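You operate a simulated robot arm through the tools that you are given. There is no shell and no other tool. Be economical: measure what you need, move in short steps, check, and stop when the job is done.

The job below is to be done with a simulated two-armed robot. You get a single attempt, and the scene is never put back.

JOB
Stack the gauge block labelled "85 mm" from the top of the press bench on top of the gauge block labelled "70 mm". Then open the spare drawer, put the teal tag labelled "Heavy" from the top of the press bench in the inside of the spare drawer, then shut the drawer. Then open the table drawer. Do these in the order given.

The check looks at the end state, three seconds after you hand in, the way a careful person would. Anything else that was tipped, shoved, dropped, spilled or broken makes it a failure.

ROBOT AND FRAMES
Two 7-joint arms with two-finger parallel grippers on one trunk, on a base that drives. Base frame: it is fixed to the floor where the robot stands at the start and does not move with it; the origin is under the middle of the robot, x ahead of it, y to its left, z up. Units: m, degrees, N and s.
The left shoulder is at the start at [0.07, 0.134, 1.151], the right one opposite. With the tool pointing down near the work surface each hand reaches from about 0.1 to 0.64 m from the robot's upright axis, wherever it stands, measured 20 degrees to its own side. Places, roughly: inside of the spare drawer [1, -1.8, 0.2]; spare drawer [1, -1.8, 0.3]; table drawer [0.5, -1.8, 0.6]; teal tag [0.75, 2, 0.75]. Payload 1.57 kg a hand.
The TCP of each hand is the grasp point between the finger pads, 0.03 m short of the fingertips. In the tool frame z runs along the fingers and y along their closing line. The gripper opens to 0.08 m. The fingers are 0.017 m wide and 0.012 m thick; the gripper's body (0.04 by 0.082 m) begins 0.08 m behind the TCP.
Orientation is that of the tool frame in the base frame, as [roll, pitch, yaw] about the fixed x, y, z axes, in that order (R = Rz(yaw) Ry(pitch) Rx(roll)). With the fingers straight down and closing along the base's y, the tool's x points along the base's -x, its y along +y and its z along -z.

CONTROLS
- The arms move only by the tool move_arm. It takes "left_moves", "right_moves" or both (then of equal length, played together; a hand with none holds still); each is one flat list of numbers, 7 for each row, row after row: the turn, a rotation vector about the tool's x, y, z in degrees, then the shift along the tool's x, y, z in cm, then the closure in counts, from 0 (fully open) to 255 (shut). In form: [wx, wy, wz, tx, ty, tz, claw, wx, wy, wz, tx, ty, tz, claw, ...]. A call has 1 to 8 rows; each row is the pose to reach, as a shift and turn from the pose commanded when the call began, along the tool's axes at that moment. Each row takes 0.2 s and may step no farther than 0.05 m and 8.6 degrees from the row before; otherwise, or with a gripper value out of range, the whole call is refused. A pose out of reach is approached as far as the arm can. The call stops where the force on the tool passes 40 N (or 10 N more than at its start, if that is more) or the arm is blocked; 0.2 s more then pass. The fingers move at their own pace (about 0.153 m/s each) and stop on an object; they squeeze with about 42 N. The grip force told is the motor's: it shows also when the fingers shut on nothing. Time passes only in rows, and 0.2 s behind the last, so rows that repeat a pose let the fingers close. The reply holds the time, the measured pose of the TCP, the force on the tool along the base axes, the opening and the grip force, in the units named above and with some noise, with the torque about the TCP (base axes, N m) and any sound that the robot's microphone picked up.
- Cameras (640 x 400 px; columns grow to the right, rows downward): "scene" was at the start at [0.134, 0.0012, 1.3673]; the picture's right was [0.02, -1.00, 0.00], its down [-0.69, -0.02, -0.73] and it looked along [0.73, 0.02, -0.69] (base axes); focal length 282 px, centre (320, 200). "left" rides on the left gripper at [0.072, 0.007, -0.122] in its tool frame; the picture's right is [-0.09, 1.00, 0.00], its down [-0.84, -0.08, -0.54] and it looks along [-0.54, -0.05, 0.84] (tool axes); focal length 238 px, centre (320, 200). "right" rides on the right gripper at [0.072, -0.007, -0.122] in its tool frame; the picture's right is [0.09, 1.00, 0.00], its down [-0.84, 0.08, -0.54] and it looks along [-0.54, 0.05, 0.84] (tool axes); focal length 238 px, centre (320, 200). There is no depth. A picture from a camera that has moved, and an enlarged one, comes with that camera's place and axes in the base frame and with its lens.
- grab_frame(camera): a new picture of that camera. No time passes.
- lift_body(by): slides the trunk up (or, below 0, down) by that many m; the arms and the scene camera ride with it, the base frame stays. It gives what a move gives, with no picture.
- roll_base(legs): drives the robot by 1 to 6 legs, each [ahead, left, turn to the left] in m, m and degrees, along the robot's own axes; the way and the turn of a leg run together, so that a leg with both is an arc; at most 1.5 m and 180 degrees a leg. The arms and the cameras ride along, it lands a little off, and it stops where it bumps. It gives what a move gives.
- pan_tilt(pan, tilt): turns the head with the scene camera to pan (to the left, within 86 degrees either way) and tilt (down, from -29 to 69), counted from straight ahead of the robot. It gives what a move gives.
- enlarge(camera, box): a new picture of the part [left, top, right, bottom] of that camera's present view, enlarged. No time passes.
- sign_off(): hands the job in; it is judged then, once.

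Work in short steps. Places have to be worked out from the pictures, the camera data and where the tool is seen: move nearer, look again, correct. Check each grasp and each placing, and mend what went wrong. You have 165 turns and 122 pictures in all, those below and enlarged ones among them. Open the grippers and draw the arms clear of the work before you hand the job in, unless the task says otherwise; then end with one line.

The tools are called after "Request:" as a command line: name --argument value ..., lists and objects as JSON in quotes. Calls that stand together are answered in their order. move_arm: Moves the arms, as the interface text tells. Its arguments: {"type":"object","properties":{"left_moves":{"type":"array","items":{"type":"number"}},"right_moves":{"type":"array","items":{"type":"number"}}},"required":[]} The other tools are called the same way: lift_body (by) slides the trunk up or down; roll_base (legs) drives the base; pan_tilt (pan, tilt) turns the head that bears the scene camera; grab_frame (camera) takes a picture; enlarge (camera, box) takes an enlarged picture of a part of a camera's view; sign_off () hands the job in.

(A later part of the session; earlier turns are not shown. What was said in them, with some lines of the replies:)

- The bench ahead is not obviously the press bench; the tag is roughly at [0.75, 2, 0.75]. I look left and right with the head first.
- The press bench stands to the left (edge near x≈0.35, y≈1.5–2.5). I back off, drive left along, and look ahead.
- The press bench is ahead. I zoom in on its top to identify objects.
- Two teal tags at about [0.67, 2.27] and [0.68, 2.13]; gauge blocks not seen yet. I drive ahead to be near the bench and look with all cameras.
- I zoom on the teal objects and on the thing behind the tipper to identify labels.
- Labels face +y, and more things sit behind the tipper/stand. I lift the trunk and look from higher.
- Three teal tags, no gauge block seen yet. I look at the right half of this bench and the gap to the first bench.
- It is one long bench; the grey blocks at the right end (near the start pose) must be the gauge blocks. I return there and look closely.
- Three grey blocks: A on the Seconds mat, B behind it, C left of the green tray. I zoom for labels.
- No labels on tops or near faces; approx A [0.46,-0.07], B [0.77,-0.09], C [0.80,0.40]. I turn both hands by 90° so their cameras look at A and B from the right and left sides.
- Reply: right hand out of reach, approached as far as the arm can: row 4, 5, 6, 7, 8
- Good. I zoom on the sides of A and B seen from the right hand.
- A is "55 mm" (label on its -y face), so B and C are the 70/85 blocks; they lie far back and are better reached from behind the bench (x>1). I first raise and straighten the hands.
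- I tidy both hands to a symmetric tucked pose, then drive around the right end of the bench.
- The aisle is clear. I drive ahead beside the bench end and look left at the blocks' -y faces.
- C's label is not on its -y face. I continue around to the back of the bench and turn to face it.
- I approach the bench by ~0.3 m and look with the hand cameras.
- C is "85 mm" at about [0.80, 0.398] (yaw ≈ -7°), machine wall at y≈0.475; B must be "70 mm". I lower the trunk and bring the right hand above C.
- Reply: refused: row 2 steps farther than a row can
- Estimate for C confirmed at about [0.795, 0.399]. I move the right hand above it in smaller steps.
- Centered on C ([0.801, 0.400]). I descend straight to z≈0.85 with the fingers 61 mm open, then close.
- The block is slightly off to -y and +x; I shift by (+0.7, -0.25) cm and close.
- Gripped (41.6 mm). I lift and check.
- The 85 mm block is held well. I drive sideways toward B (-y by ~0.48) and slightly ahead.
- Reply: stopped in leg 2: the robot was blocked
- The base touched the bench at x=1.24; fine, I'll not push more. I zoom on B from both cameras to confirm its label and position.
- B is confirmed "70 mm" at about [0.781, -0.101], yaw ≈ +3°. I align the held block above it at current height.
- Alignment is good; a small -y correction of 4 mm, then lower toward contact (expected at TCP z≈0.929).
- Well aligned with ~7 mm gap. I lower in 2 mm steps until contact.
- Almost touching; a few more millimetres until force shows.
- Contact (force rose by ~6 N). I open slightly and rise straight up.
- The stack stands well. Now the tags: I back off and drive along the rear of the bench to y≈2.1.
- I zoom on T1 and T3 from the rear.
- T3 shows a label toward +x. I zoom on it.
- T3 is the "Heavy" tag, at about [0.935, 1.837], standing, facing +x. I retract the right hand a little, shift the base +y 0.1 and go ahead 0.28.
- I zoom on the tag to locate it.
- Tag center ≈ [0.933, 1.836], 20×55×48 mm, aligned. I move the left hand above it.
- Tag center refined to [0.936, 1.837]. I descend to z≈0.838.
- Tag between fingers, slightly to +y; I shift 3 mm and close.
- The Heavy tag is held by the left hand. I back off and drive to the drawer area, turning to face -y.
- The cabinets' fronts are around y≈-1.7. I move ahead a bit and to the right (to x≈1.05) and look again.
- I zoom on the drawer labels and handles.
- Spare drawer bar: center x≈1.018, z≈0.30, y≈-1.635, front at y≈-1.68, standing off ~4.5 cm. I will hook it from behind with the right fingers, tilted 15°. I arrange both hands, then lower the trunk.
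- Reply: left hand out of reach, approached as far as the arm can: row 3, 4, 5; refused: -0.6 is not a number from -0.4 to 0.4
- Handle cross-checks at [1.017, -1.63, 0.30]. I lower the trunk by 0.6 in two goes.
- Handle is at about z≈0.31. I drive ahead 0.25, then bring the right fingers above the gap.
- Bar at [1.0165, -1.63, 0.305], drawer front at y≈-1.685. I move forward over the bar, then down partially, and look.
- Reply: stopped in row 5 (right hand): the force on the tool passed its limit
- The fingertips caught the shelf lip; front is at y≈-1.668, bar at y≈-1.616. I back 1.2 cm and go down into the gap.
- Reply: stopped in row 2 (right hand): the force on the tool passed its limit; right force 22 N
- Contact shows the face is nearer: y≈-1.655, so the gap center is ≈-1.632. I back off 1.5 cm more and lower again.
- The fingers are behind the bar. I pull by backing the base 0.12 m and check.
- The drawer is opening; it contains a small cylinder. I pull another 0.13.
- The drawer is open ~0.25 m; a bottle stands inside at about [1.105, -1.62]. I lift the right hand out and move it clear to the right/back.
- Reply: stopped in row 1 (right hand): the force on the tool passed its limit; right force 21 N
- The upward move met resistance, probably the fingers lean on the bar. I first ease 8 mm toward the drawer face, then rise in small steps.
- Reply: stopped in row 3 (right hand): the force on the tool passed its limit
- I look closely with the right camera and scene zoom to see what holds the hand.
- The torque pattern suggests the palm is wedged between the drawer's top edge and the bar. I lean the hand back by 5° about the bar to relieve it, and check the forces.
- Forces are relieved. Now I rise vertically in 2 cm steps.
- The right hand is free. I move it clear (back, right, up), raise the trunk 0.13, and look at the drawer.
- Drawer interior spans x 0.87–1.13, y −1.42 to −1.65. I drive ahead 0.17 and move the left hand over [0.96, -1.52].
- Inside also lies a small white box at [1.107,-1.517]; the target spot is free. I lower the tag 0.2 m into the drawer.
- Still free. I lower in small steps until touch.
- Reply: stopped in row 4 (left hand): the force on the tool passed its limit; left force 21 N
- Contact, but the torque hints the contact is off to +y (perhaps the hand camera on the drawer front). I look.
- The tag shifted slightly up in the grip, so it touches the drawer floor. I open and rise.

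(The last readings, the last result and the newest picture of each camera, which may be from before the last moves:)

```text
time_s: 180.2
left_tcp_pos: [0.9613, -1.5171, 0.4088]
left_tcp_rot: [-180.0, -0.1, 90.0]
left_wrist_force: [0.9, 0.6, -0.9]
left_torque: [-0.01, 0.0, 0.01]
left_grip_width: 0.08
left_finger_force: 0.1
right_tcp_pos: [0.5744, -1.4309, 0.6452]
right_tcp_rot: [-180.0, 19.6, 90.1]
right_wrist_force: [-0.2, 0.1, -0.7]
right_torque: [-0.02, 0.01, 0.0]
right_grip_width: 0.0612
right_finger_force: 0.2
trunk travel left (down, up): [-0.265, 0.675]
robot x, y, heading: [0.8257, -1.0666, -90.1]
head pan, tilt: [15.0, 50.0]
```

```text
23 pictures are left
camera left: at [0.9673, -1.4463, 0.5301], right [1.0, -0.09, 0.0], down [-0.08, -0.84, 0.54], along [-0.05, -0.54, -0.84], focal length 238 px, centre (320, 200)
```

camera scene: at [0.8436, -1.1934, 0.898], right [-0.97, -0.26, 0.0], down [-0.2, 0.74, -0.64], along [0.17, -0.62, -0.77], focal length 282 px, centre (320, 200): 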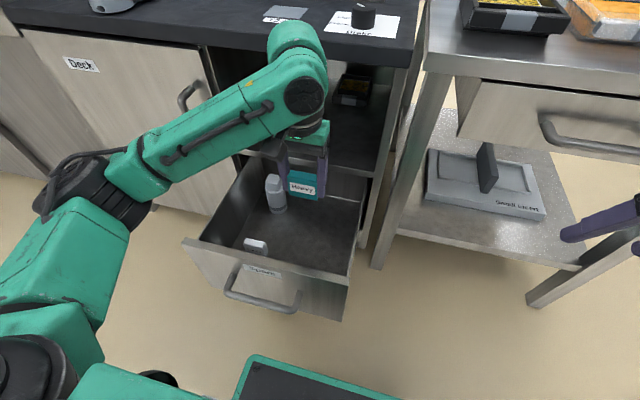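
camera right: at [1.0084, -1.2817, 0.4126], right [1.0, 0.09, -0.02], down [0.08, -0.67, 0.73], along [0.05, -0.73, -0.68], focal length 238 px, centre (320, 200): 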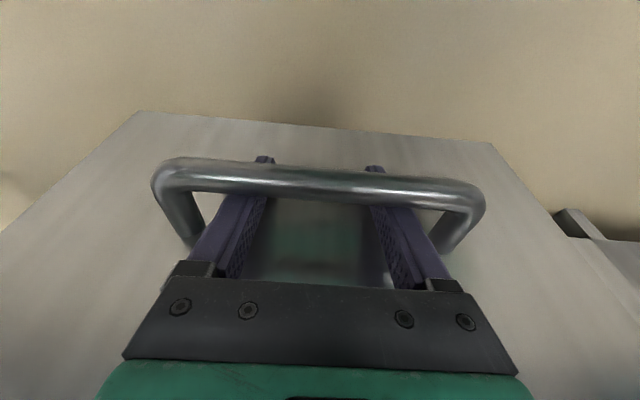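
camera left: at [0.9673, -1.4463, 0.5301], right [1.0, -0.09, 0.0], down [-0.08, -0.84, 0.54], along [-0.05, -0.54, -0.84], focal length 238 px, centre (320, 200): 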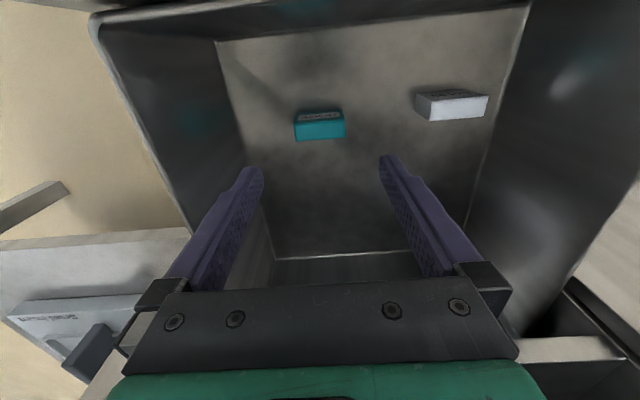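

The tag stands inside the drawer. I raise the left hand out, close its fingers, and back the base 0.25 m.

Request:
move_arm --left_moves '[0, 0, 0, 0, 0, -4, 0, 0, 0, 0, 0, 0, -8, 0, 0, 0, 0, 0, 1, -12, 0, 0, 0, 0, 0, 3, -14, 255, 0, 0, 0, 0, 4, -14, 255]'

Request:
roll_base --legs '[[-0.25, 0, 0]]'

Request:
lift_body --by -0.2

Request:
grab_frame --camera "scene"

Request:
grab_frame --camera "left"

```text
time_s: 181.3
left_tcp_pos: [1.0014, -1.5188, 0.5481]
left_tcp_rot: [180.0, -0.1, 90.0]
left_wrist_force: [-0.9, 0.3, 0.1]
left_torque: [-0.02, -0.01, 0.0]
left_grip_width: 0.0
left_finger_force: 21.4
right_tcp_pos: [0.5751, -1.4313, 0.6438]
right_tcp_rot: [180.0, 19.5, 90.2]
right_wrist_force: [0.4, 0.8, 0.8]
right_torque: [-0.02, 0.03, 0.0]
right_grip_width: 0.0613
right_finger_force: 0.2
trunk travel left (down, up): [-0.265, 0.675]
robot x, y, heading: [0.8225, -1.0679, -90.4]
head pan, tilt: [15.0, 50.0]
```

```text
time_s: 183.2
left_tcp_pos: [0.9985, -1.2682, 0.55]
left_tcp_rot: [-180.0, 0.0, 89.8]
left_wrist_force: [-0.3, 0.5, 0.5]
left_torque: [0.02, 0.0, -0.01]
left_grip_width: 0.0
left_finger_force: 21.3
right_tcp_pos: [0.5737, -1.1783, 0.6452]
right_tcp_rot: [179.9, 19.6, 90.0]
right_wrist_force: [-0.4, 1.2, 0.9]
right_torque: [-0.02, 0.01, 0.01]
right_grip_width: 0.061
right_finger_force: 0.1
trunk travel left (down, up): [-0.265, 0.675]
robot x, y, heading: [0.8239, -0.8172, -90.2]
head pan, tilt: [15.0, 50.0]
```

```text
time_s: 185.3
left_tcp_pos: [0.9987, -1.2677, 0.3489]
left_tcp_rot: [-180.0, 0.0, 89.8]
left_wrist_force: [-0.8, -0.1, -0.5]
left_torque: [0.01, -0.04, 0.01]
left_grip_width: 0.0
left_finger_force: 21.5
right_tcp_pos: [0.5749, -1.1777, 0.4451]
right_tcp_rot: [-180.0, 19.5, 90.0]
right_wrist_force: [-0.4, 0.8, 1.0]
right_torque: [-0.02, 0.0, 0.01]
right_grip_width: 0.0614
right_finger_force: 0.1
trunk travel left (down, up): [-0.065, 0.875]
robot x, y, heading: [0.8196, -0.8146, -90.2]
head pan, tilt: [15.0, 50.0]
```

```text
22 pictures are left
camera scene: at [0.8439, -0.9422, 0.6981], right [-0.97, -0.26, 0.0], down [-0.2, 0.74, -0.64], along [0.16, -0.62, -0.77], focal length 282 px, centre (320, 200)
```

scene: 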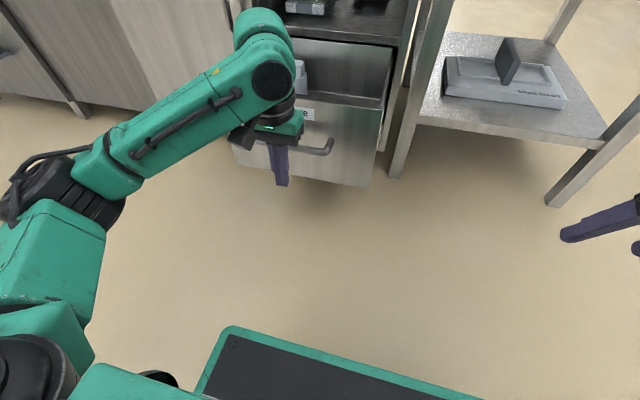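

```text
21 pictures are left
camera left: at [1.0065, -1.1963, 0.4707], right [1.0, -0.09, 0.0], down [-0.08, -0.84, 0.54], along [-0.05, -0.54, -0.84], focal length 238 px, centre (320, 200)
```

left: 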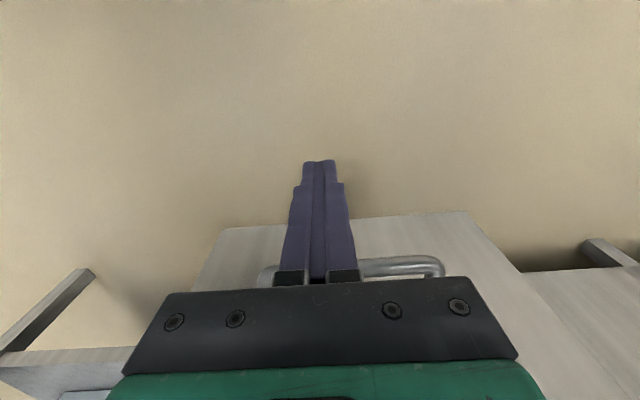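

Handle center at [1.02, -1.37, 0.313]. I align the closed fingers (x +2 cm, down 3.5 cm) and push by driving ahead.

Request:
move_arm --left_moves '[0, 0, 0, 0, 1, 2, 255, 0, 0, 0, 0, 2, 3.5, 255, 0, 0, 0, 0, 2, 3.5, 255]'

Request:
roll_base --legs '[[0.15, 0, 0]]'

Request:
grab_frame --camera "scene"

```text
time_s: 186.2
left_tcp_pos: [1.0183, -1.2682, 0.3134]
left_tcp_rot: [-179.9, 0.1, 89.8]
left_wrist_force: [0.1, 0.6, 0.1]
left_torque: [0.03, 0.01, 0.0]
left_grip_width: 0.0
left_finger_force: 21.0
right_tcp_pos: [0.5754, -1.1787, 0.4446]
right_tcp_rot: [-179.9, 19.5, 90.1]
right_wrist_force: [-0.3, -0.6, 0.2]
right_torque: [-0.03, -0.01, -0.02]
right_grip_width: 0.0611
right_finger_force: 0.1
trunk travel left (down, up): [-0.065, 0.875]
robot x, y, heading: [0.8236, -0.8163, -90.1]
head pan, tilt: [15.0, 50.0]
```

```text
time_s: 187.5
left_tcp_pos: [1.0184, -1.4173, 0.3138]
left_tcp_rot: [180.0, 0.0, 89.8]
left_wrist_force: [-0.3, 0.1, 0.0]
left_torque: [0.0, 0.02, 0.02]
left_grip_width: 0.0002
left_finger_force: 21.7
right_tcp_pos: [0.574, -1.3285, 0.4457]
right_tcp_rot: [180.0, 19.5, 90.0]
right_wrist_force: [0.2, 0.0, -1.0]
right_torque: [0.03, 0.03, 0.0]
right_grip_width: 0.061
right_finger_force: 0.3
trunk travel left (down, up): [-0.065, 0.875]
robot x, y, heading: [0.8244, -0.9656, -90.1]
head pan, tilt: [15.0, 50.0]
```

```text
20 pictures are left
camera scene: at [0.8433, -1.0916, 0.698], right [-0.97, -0.25, 0.0], down [-0.2, 0.74, -0.64], along [0.16, -0.62, -0.77], focal length 282 px, centre (320, 200)
```

scene: 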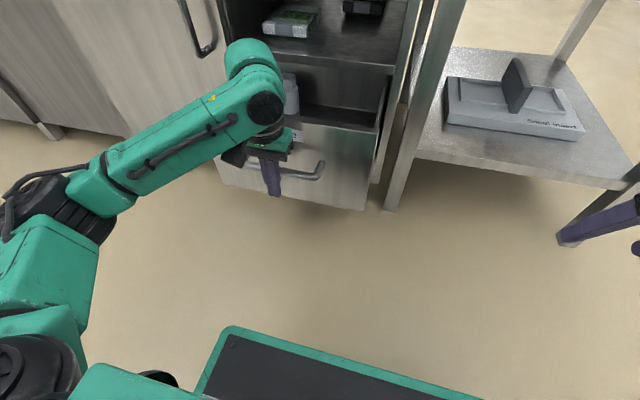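

The drawer is moving in. I push the remaining ~0.18 m.

Request:
roll_base --legs '[[0.15, 0, 0]]'

Request:
roll_base --legs '[[0.035, 0, 0]]'

Request:
grab_frame --camera "scene"

```text
time_s: 188.9
left_tcp_pos: [1.0185, -1.5688, 0.314]
left_tcp_rot: [179.9, -0.1, 89.9]
left_wrist_force: [0.0, 0.3, 0.9]
left_torque: [0.0, 0.0, 0.0]
left_grip_width: 0.0
left_finger_force: 21.1
right_tcp_pos: [0.5732, -1.4783, 0.4464]
right_tcp_rot: [-180.0, 19.5, 90.0]
right_wrist_force: [0.0, 0.8, 0.3]
right_torque: [-0.01, -0.01, 0.02]
right_grip_width: 0.0614
right_finger_force: 0.1
trunk travel left (down, up): [-0.065, 0.875]
robot x, y, heading: [0.8209, -1.1142, -90.3]
head pan, tilt: [15.0, 50.0]
```

```text
time_s: 189.8
left_tcp_pos: [1.0164, -1.596, 0.3145]
left_tcp_rot: [179.7, -0.8, 89.4]
left_wrist_force: [-0.1, 3.2, 2.2]
left_torque: [-0.07, -0.06, 0.07]
left_grip_width: 0.0003
left_finger_force: 21.0
right_tcp_pos: [0.5724, -1.5095, 0.4452]
right_tcp_rot: [-179.9, 19.5, 89.9]
right_wrist_force: [0.6, 0.3, -0.6]
right_torque: [0.0, 0.01, 0.01]
right_grip_width: 0.0615
right_finger_force: 0.1
trunk travel left (down, up): [-0.065, 0.875]
robot x, y, heading: [0.821, -1.1491, -90.4]
head pan, tilt: [15.0, 50.0]
stopped in leg 1: the force on the tool passed its limit (the readings are from after the stop); the commanded pose is now the measured one
```

```text
19 pictures are left
camera scene: at [0.8425, -1.2739, 0.6981], right [-0.97, -0.26, 0.0], down [-0.2, 0.74, -0.64], along [0.16, -0.62, -0.77], focal length 282 px, centre (320, 200)
```

scene: 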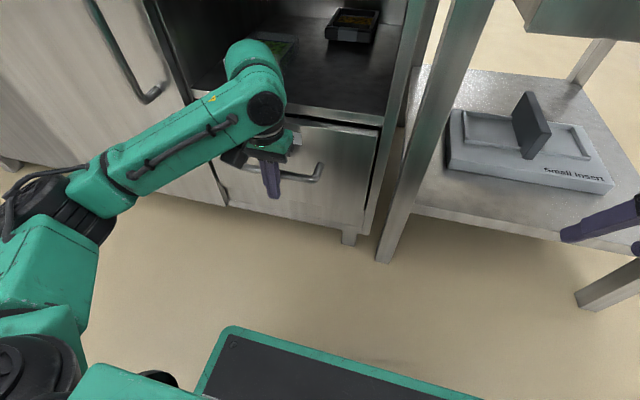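

The push stopped at the expected shut position. I back off, raise the trunk 0.25, and check the drawer and the table drawer.

Request:
roll_base --legs '[[-0.3, 0, 0]]'

Request:
lift_body --by 0.3

Request:
pan_tilt --pan -5 --tilt 40

Request:
grab_frame --camera "scene"

```text
time_s: 191.9
left_tcp_pos: [1.0174, -1.2955, 0.3129]
left_tcp_rot: [179.8, -1.0, 89.2]
left_wrist_force: [0.0, -0.1, -0.1]
left_torque: [-0.01, 0.01, 0.0]
left_grip_width: 0.0001
left_finger_force: 21.3
right_tcp_pos: [0.5729, -1.2102, 0.4443]
right_tcp_rot: [179.9, 19.6, 89.9]
right_wrist_force: [-0.4, -0.3, -0.1]
right_torque: [0.0, 0.02, -0.01]
right_grip_width: 0.0613
right_finger_force: 0.1
trunk travel left (down, up): [-0.065, 0.875]
robot x, y, heading: [0.8246, -0.8475, -90.3]
head pan, tilt: [15.0, 50.0]
```

```text
time_s: 194.9
left_tcp_pos: [1.0181, -1.2961, 0.6128]
left_tcp_rot: [179.8, -1.1, 89.3]
left_wrist_force: [0.0, -0.3, 0.3]
left_torque: [0.0, 0.01, 0.0]
left_grip_width: 0.0
left_finger_force: 21.5
right_tcp_pos: [0.5735, -1.2091, 0.7452]
right_tcp_rot: [180.0, 19.5, 89.9]
right_wrist_force: [-0.2, -0.1, -0.1]
right_torque: [-0.04, 0.06, -0.01]
right_grip_width: 0.0613
right_finger_force: 0.0
trunk travel left (down, up): [-0.365, 0.575]
robot x, y, heading: [0.8259, -0.845, -90.1]
head pan, tilt: [15.0, 50.0]
```

```text
time_s: 195.7
left_tcp_pos: [1.0181, -1.2959, 0.6136]
left_tcp_rot: [179.8, -1.0, 89.2]
left_wrist_force: [-0.2, 0.3, -0.1]
left_torque: [0.0, -0.03, 0.02]
left_grip_width: 0.0
left_finger_force: 21.5
right_tcp_pos: [0.5733, -1.2096, 0.7443]
right_tcp_rot: [-180.0, 19.5, 89.9]
right_wrist_force: [0.3, 0.3, 0.1]
right_torque: [0.01, -0.02, -0.02]
right_grip_width: 0.0611
right_finger_force: 0.1
trunk travel left (down, up): [-0.365, 0.575]
robot x, y, heading: [0.8234, -0.8469, -90.5]
head pan, tilt: [-5.0, 40.0]
```

```text
18 pictures are left
camera scene: at [0.8164, -0.9839, 1.0122], right [-1.0, 0.09, 0.0], down [0.06, 0.64, -0.77], along [-0.07, -0.76, -0.64], focal length 282 px, centre (320, 200)
```

scene: 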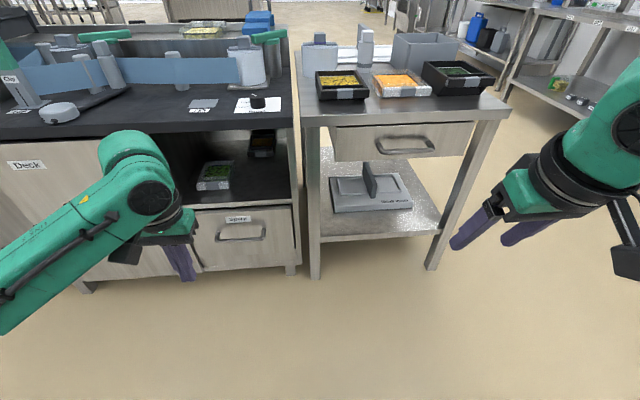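

The spare drawer looks shut. I zoom on both drawers.

Request:
enlarge --camera "scene" --box '[180, 110, 480, 290]'

```text
2.13 times, centred on (330, 200) of scene
camera zoom: at [0.8164, -0.9839, 1.0122], right [-1.0, 0.09, 0.0], down [0.06, 0.64, -0.77], along [-0.07, -0.76, -0.64], focal length 601 px, centre (299, 200)
```

zoom: 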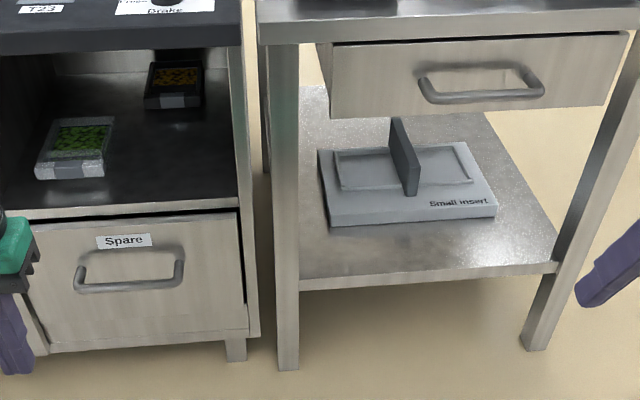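

The spare drawer is shut. Table drawer bar is about [0.528, -1.61, 0.64]. I drive nearer and look with the right camera.

Request:
roll_base --legs '[[0.2, -0.045, 0.4]]'

Request:
grab_frame --camera "right"

```text
time_s: 197.3
left_tcp_pos: [0.976, -1.4957, 0.614]
left_tcp_rot: [179.9, -1.0, 89.6]
left_wrist_force: [0.0, -0.8, -0.2]
left_torque: [0.04, 0.02, 0.02]
left_grip_width: 0.0
left_finger_force: 21.4
right_tcp_pos: [0.5308, -1.4122, 0.7455]
right_tcp_rot: [179.9, 19.5, 90.3]
right_wrist_force: [0.8, -0.4, 0.0]
right_torque: [0.02, 0.01, 0.0]
right_grip_width: 0.0615
right_finger_force: 0.1
trunk travel left (down, up): [-0.365, 0.575]
robot x, y, heading: [0.7786, -1.0474, -90.0]
head pan, tilt: [-5.0, 40.0]
```

```text
16 pictures are left
camera right: at [0.5236, -1.3029, 0.8362], right [1.0, 0.09, -0.03], down [0.08, -0.61, 0.79], along [0.05, -0.79, -0.61], focal length 238 px, centre (320, 200)
```

right: 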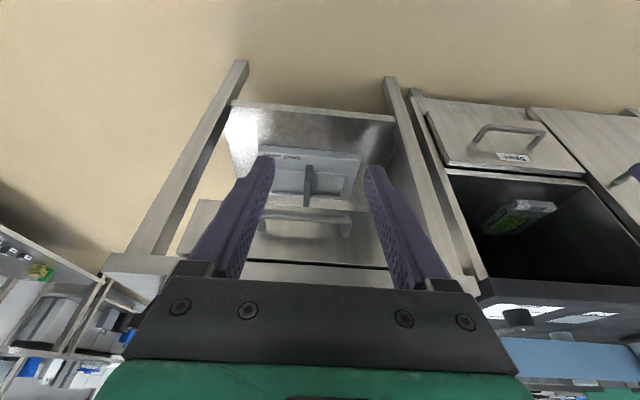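

Bar at [0.526, -1.61, 0.633]. I raise and retract the left hand, then drive ahead 6 cm more.

Request:
move_arm --left_moves '[0, 0, 0, 1.5, 0, -4, 255, 0, 0, 0, 3, 0, -8, 255, 0, 0, 0, 4.5, 0, -12, 255, 0, 0, 0, 6, 0, -16, 255, 0, 0, 0, 6, 0, -20, 255]'

Request:
roll_base --legs '[[0.07, 0, 0]]'

Request:
grab_frame --camera "right"

```text
time_s: 198.6
left_tcp_pos: [0.9758, -1.4373, 0.816]
left_tcp_rot: [179.8, -1.1, 89.6]
left_wrist_force: [0.0, 0.2, 0.2]
left_torque: [0.01, -0.02, -0.03]
left_grip_width: 0.0
left_finger_force: 21.1
right_tcp_pos: [0.5307, -1.4106, 0.7445]
right_tcp_rot: [180.0, 19.6, 90.3]
right_wrist_force: [-0.1, 0.6, -0.2]
right_torque: [0.01, 0.01, 0.0]
right_grip_width: 0.061
right_finger_force: 0.1
trunk travel left (down, up): [-0.365, 0.575]
robot x, y, heading: [0.779, -1.0486, -89.9]
head pan, tilt: [-5.0, 40.0]
```

```text
time_s: 199.6
left_tcp_pos: [0.9751, -1.5092, 0.8146]
left_tcp_rot: [179.8, -1.0, 89.6]
left_wrist_force: [-0.2, 0.1, 1.2]
left_torque: [0.03, 0.0, 0.01]
left_grip_width: 0.0
left_finger_force: 20.5
right_tcp_pos: [0.5301, -1.4828, 0.7447]
right_tcp_rot: [180.0, 19.5, 90.2]
right_wrist_force: [0.5, -0.8, -0.3]
right_torque: [0.03, -0.03, 0.0]
right_grip_width: 0.0613
right_finger_force: 0.1
trunk travel left (down, up): [-0.365, 0.575]
robot x, y, heading: [0.7789, -1.1164, -89.9]
head pan, tilt: [-5.0, 40.0]
```

```text
15 pictures are left
camera right: at [0.5237, -1.3732, 0.8361], right [1.0, 0.09, -0.03], down [0.08, -0.61, 0.79], along [0.05, -0.79, -0.61], focal length 238 px, centre (320, 200)
```

right: 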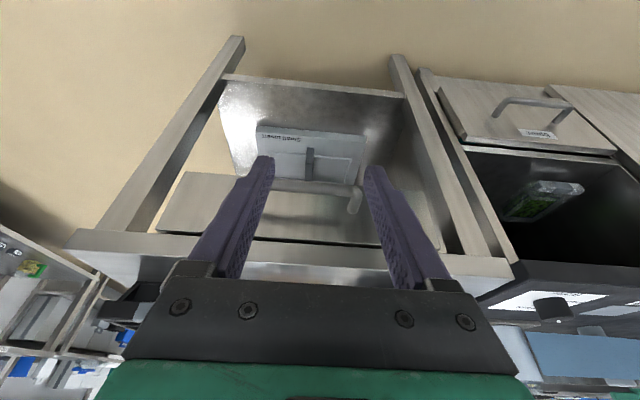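

Triangulated bar: y≈-1.615, z≈0.627. I move forward above the gap, then down behind the bar in smaller steps.

Request:
move_arm --right_moves '[0, 0, 0, -4.6, -0.1, 1.63, 60, 0, 0, 0, -9.2, -0.3, 3.25, 60, 0, 0, 0, -13.77, -0.4, 4.88, 60, 0, 0, 0, -13.77, -0.4, 4.88, 60, 0, 0, 0, -12.9, -0.4, 7.2, 60, 0, 0, 0, -12.0, -0.4, 9.7, 60, 0, 0, 0, -11.2, -0.4, 12.1, 60, 0, 0, 0, -10.43, -0.4, 14.3, 60]'

Request:
grab_frame --camera "right"

```text
time_s: 201.4
left_tcp_pos: [0.9756, -1.5093, 0.8148]
left_tcp_rot: [179.8, -1.0, 89.6]
left_wrist_force: [0.0, 0.6, 0.4]
left_torque: [0.01, 0.03, -0.03]
left_grip_width: 0.0
left_finger_force: 21.6
right_tcp_pos: [0.5277, -1.6288, 0.6443]
right_tcp_rot: [180.0, 19.6, 90.3]
right_wrist_force: [-1.4, 0.0, -1.0]
right_torque: [0.0, -0.02, 0.02]
right_grip_width: 0.0615
right_finger_force: 0.1
trunk travel left (down, up): [-0.365, 0.575]
robot x, y, heading: [0.7744, -1.1145, -89.9]
head pan, tilt: [-5.0, 40.0]
```

```text
14 pictures are left
camera right: at [0.52, -1.519, 0.7358], right [1.0, 0.09, -0.03], down [0.08, -0.61, 0.79], along [0.05, -0.79, -0.61], focal length 238 px, centre (320, 200)
```

right: 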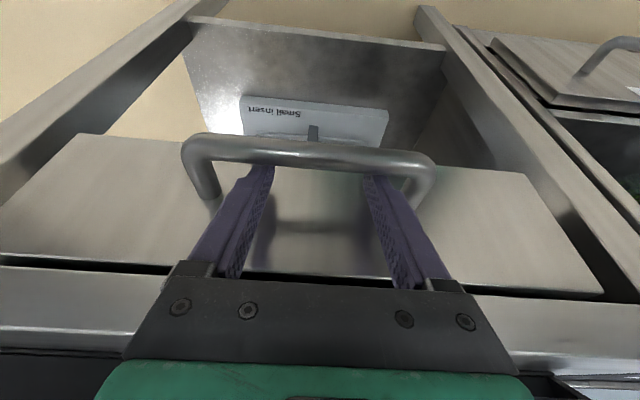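

Free and behind the bar, just shallow. I go 1.2 cm deeper and then pull by backing.

Request:
move_arm --right_moves '[0, 0, 0, -0.2, 0, 0.6, 60, 0, 0, 0, 0, 0, 1.25, 60, 0, 0, 0, 0, 0, 1.25, 60]'

Request:
roll_base --legs '[[-0.12, 0, 0]]'

Request:
grab_frame --camera "scene"

```text
time_s: 202.2
left_tcp_pos: [0.975, -1.5084, 0.8148]
left_tcp_rot: [179.8, -1.0, 89.6]
left_wrist_force: [-0.7, 0.8, -0.1]
left_torque: [-0.02, 0.01, -0.02]
left_grip_width: 0.0
left_finger_force: 21.3
right_tcp_pos: [0.5262, -1.6317, 0.6333]
right_tcp_rot: [-180.0, 19.5, 90.2]
right_wrist_force: [0.1, -0.1, 0.0]
right_torque: [0.0, 0.01, 0.03]
right_grip_width: 0.0612
right_finger_force: 0.2
trunk travel left (down, up): [-0.365, 0.575]
robot x, y, heading: [0.7773, -1.1198, -90.1]
head pan, tilt: [-5.0, 40.0]
```

```text
time_s: 203.4
left_tcp_pos: [0.9755, -1.3888, 0.8148]
left_tcp_rot: [179.8, -0.9, 89.5]
left_wrist_force: [-1.2, -0.1, 0.7]
left_torque: [0.02, 0.0, -0.01]
left_grip_width: 0.0001
left_finger_force: 21.7
right_tcp_pos: [0.5267, -1.512, 0.6339]
right_tcp_rot: [-180.0, 19.6, 90.3]
right_wrist_force: [0.4, -0.2, -0.1]
right_torque: [0.01, -0.01, 0.0]
right_grip_width: 0.0611
right_finger_force: 0.0
trunk travel left (down, up): [-0.365, 0.575]
robot x, y, heading: [0.7786, -0.9967, -90.0]
head pan, tilt: [-5.0, 40.0]
```

```text
13 pictures are left
camera scene: at [0.7719, -1.1333, 1.0124], right [-1.0, 0.09, 0.0], down [0.06, 0.64, -0.77], along [-0.07, -0.76, -0.64], focal length 282 px, centre (320, 200)
```

scene: 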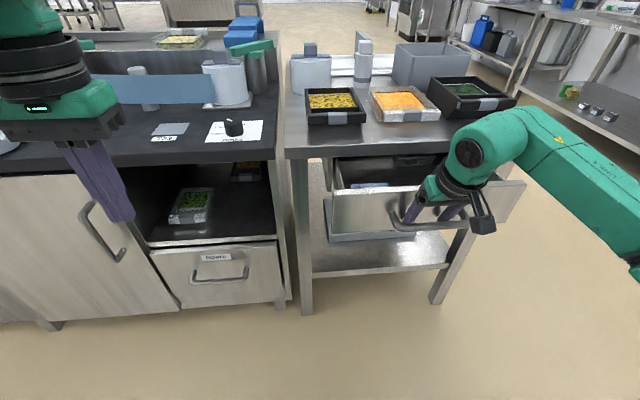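

The table drawer opens. I pull a further 0.13 m.

Request:
roll_base --legs '[[-0.13, 0, 0]]'

Request:
grab_frame --camera "scene"

```text
time_s: 204.7
left_tcp_pos: [0.9751, -1.257, 0.8138]
left_tcp_rot: [179.8, -1.0, 89.6]
left_wrist_force: [-0.8, 0.2, 0.0]
left_torque: [-0.05, 0.01, -0.03]
left_grip_width: 0.0001
left_finger_force: 21.2
right_tcp_pos: [0.5273, -1.3813, 0.6326]
right_tcp_rot: [180.0, 19.4, 90.2]
right_wrist_force: [-0.2, -4.3, 1.0]
right_torque: [0.01, -0.03, -0.18]
right_grip_width: 0.0615
right_finger_force: 0.1
trunk travel left (down, up): [-0.365, 0.575]
robot x, y, heading: [0.7767, -0.8661, -90.0]
head pan, tilt: [-5.0, 40.0]
```

```text
12 pictures are left
camera scene: at [0.7718, -1.0033, 1.0121], right [-1.0, 0.09, 0.0], down [0.06, 0.64, -0.77], along [-0.07, -0.76, -0.64], focal length 282 px, centre (320, 200)
```

scene: 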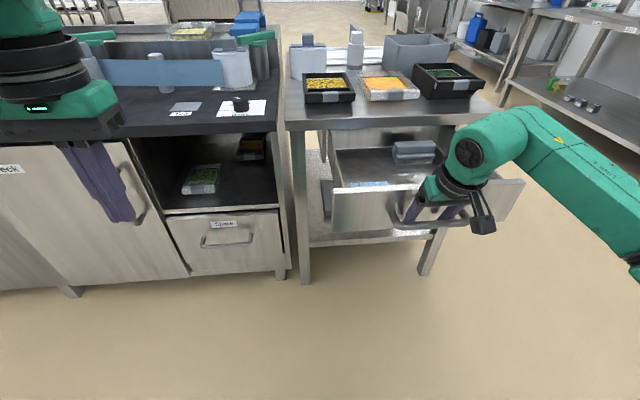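

The drawer is well open (~0.23 m). I ease off the bar and rise straight up.

Request:
move_arm --right_moves '[0, 0, 0, -0.5, 0, 0.15, 60, 0, 0, 0, -0.9, 0, -1.3, 60, 0, 0, 0, -1.5, 0, -3.2, 60, 0, 0, 0, -2.2, 0, -5.1, 60, 0, 0, 0, -2.9, 0, -7, 60, 0, 0, 0, -3.6, 0, -9, 60, 0, 0, 0, -4.5, 0, -12, 60]'

```text
time_s: 206.3
left_tcp_pos: [0.9766, -1.2569, 0.8145]
left_tcp_rot: [179.8, -0.8, 89.7]
left_wrist_force: [0.1, 0.3, 0.5]
left_torque: [-0.02, -0.03, -0.01]
left_grip_width: 0.0
left_finger_force: 21.6
right_tcp_pos: [0.5261, -1.3816, 0.7622]
right_tcp_rot: [-179.9, 19.5, 90.3]
right_wrist_force: [-0.2, -0.9, 0.0]
right_torque: [0.04, 0.0, -0.01]
right_grip_width: 0.0614
right_finger_force: 0.0
trunk travel left (down, up): [-0.365, 0.575]
robot x, y, heading: [0.7772, -0.8657, -89.9]
head pan, tilt: [-5.0, 40.0]
```

Free. I back off 0.15 m, open both grippers, and take final pictures.

Request:
roll_base --legs '[[-0.15, 0, 0]]'

Request:
move_arm --left_moves '[0, 0, 0, 0, 0, -2, 0, 0, 0, 0, 0, 0, -4, 0, 0, 0, 0, 0, 0, -4, 0]' --right_moves '[0, 0, 0, 0, 0, -2, 0, 0, 0, 0, 0, 0, -4, 0, 0, 0, 0, 0, 0, -4, 0]'

Request:
grab_frame --camera "scene"

Request:
pan_tilt --pan 86 --tilt 20

Request:
grab_frame --camera "scene"

```text
time_s: 207.7
left_tcp_pos: [0.9763, -1.1078, 0.8149]
left_tcp_rot: [179.8, -0.9, 89.6]
left_wrist_force: [0.1, -0.5, 0.6]
left_torque: [-0.02, 0.0, 0.01]
left_grip_width: 0.0001
left_finger_force: 21.3
right_tcp_pos: [0.5267, -1.234, 0.7616]
right_tcp_rot: [180.0, 19.5, 90.4]
right_wrist_force: [0.6, -0.5, -0.2]
right_torque: [-0.04, 0.03, 0.01]
right_grip_width: 0.0614
right_finger_force: 0.1
trunk travel left (down, up): [-0.365, 0.575]
robot x, y, heading: [0.7804, -0.7187, -89.9]
head pan, tilt: [-5.0, 40.0]
```

```text
time_s: 208.5
left_tcp_pos: [0.9762, -1.1088, 0.8541]
left_tcp_rot: [179.8, -1.1, 89.6]
left_wrist_force: [-0.3, 0.2, 0.2]
left_torque: [0.03, -0.03, -0.02]
left_grip_width: 0.0799
left_finger_force: 0.0
right_tcp_pos: [0.5272, -1.2207, 0.7987]
right_tcp_rot: [-180.0, 19.4, 90.3]
right_wrist_force: [-0.4, 0.5, 0.8]
right_torque: [0.02, 0.0, 0.0]
right_grip_width: 0.08
right_finger_force: 0.1
trunk travel left (down, up): [-0.365, 0.575]
robot x, y, heading: [0.7755, -0.7213, -89.7]
head pan, tilt: [-5.0, 40.0]
```

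```text
11 pictures are left
camera scene: at [0.7719, -0.8542, 1.0122], right [-1.0, 0.09, 0.0], down [0.06, 0.64, -0.77], along [-0.07, -0.76, -0.64], focal length 282 px, centre (320, 200)
```

scene: 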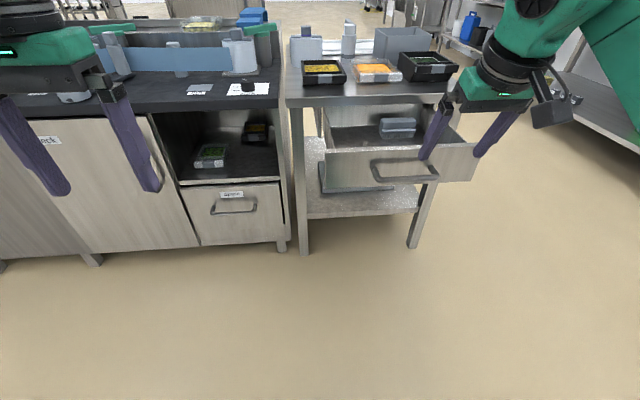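

```text
time_s: 210.1
left_tcp_pos: [0.9751, -1.1087, 0.8553]
left_tcp_rot: [179.8, -0.9, 89.6]
left_wrist_force: [-0.5, 0.5, -0.2]
left_torque: [-0.03, -0.02, 0.0]
left_grip_width: 0.0797
left_finger_force: 0.0
right_tcp_pos: [0.5276, -1.2206, 0.8003]
right_tcp_rot: [180.0, 19.4, 90.3]
right_wrist_force: [0.1, 0.1, -0.3]
right_torque: [0.01, -0.01, -0.01]
right_grip_width: 0.08
right_finger_force: 0.0
trunk travel left (down, up): [-0.365, 0.575]
robot x, y, heading: [0.7782, -0.7197, -89.8]
head pan, tilt: [85.9, 20.0]
```

```text
10 pictures are left
camera scene: at [0.8721, -0.7758, 1.0436], right [-0.07, -1.0, 0.0], down [-0.34, 0.02, -0.94], along [0.94, -0.07, -0.34], focal length 282 px, centre (320, 200)
```

scene: 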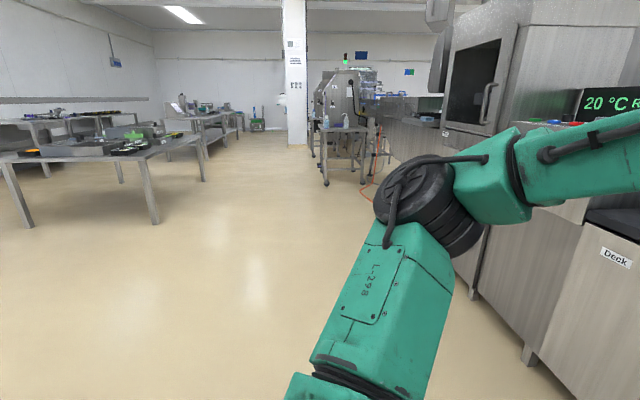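

Drawers are as wanted. I turn in place to check the stack once more.

Request:
roll_base --legs '[[0, 0, 70]]'

Request:
grab_frame --camera "scene"

```text
time_s: 213.6
left_tcp_pos: [1.2127, -0.6658, 0.8547]
left_tcp_rot: [179.8, -0.9, 159.7]
left_wrist_force: [-0.2, 0.3, 0.1]
left_torque: [0.0, -0.02, -0.01]
left_grip_width: 0.0799
left_finger_force: 0.0
right_tcp_pos: [1.164, -1.1251, 0.8004]
right_tcp_rot: [-180.0, 19.5, 160.2]
right_wrist_force: [1.4, -0.1, 0.7]
right_torque: [-0.02, 0.0, -0.01]
right_grip_width: 0.0798
right_finger_force: 0.0
trunk travel left (down, up): [-0.365, 0.575]
robot x, y, heading: [0.7793, -0.7198, -19.8]
head pan, tilt: [85.9, 20.0]
```

```text
9 pictures are left
camera scene: at [0.8641, -0.651, 1.0436], right [0.91, -0.41, 0.0], down [-0.14, -0.31, -0.94], along [0.38, 0.86, -0.34], focal length 282 px, centre (320, 200)
```

scene: 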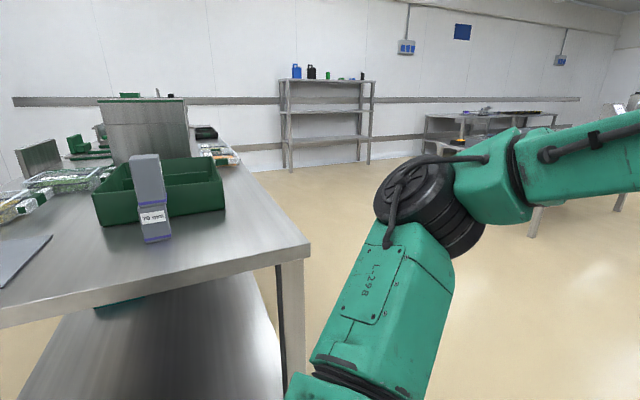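

The stack still stands, the spare drawer is shut with the tag inside, the table drawer is open, and the hands are open and clear, so I hand in.

Request:
sign_off

```text
The job is handed in.
```

I finished all three steps in the order given and handed the job in: the 85 mm block is stacked on the 70 mm block, the "Heavy" tag is in the shut spare drawer, and the table drawer is open. The last pictures before hand-in showed the stack standing, the spare drawer shut and the table drawer open about 0.23 m. The base bumped the bench once while I was lining up the stack; I saw nothing moved by it.
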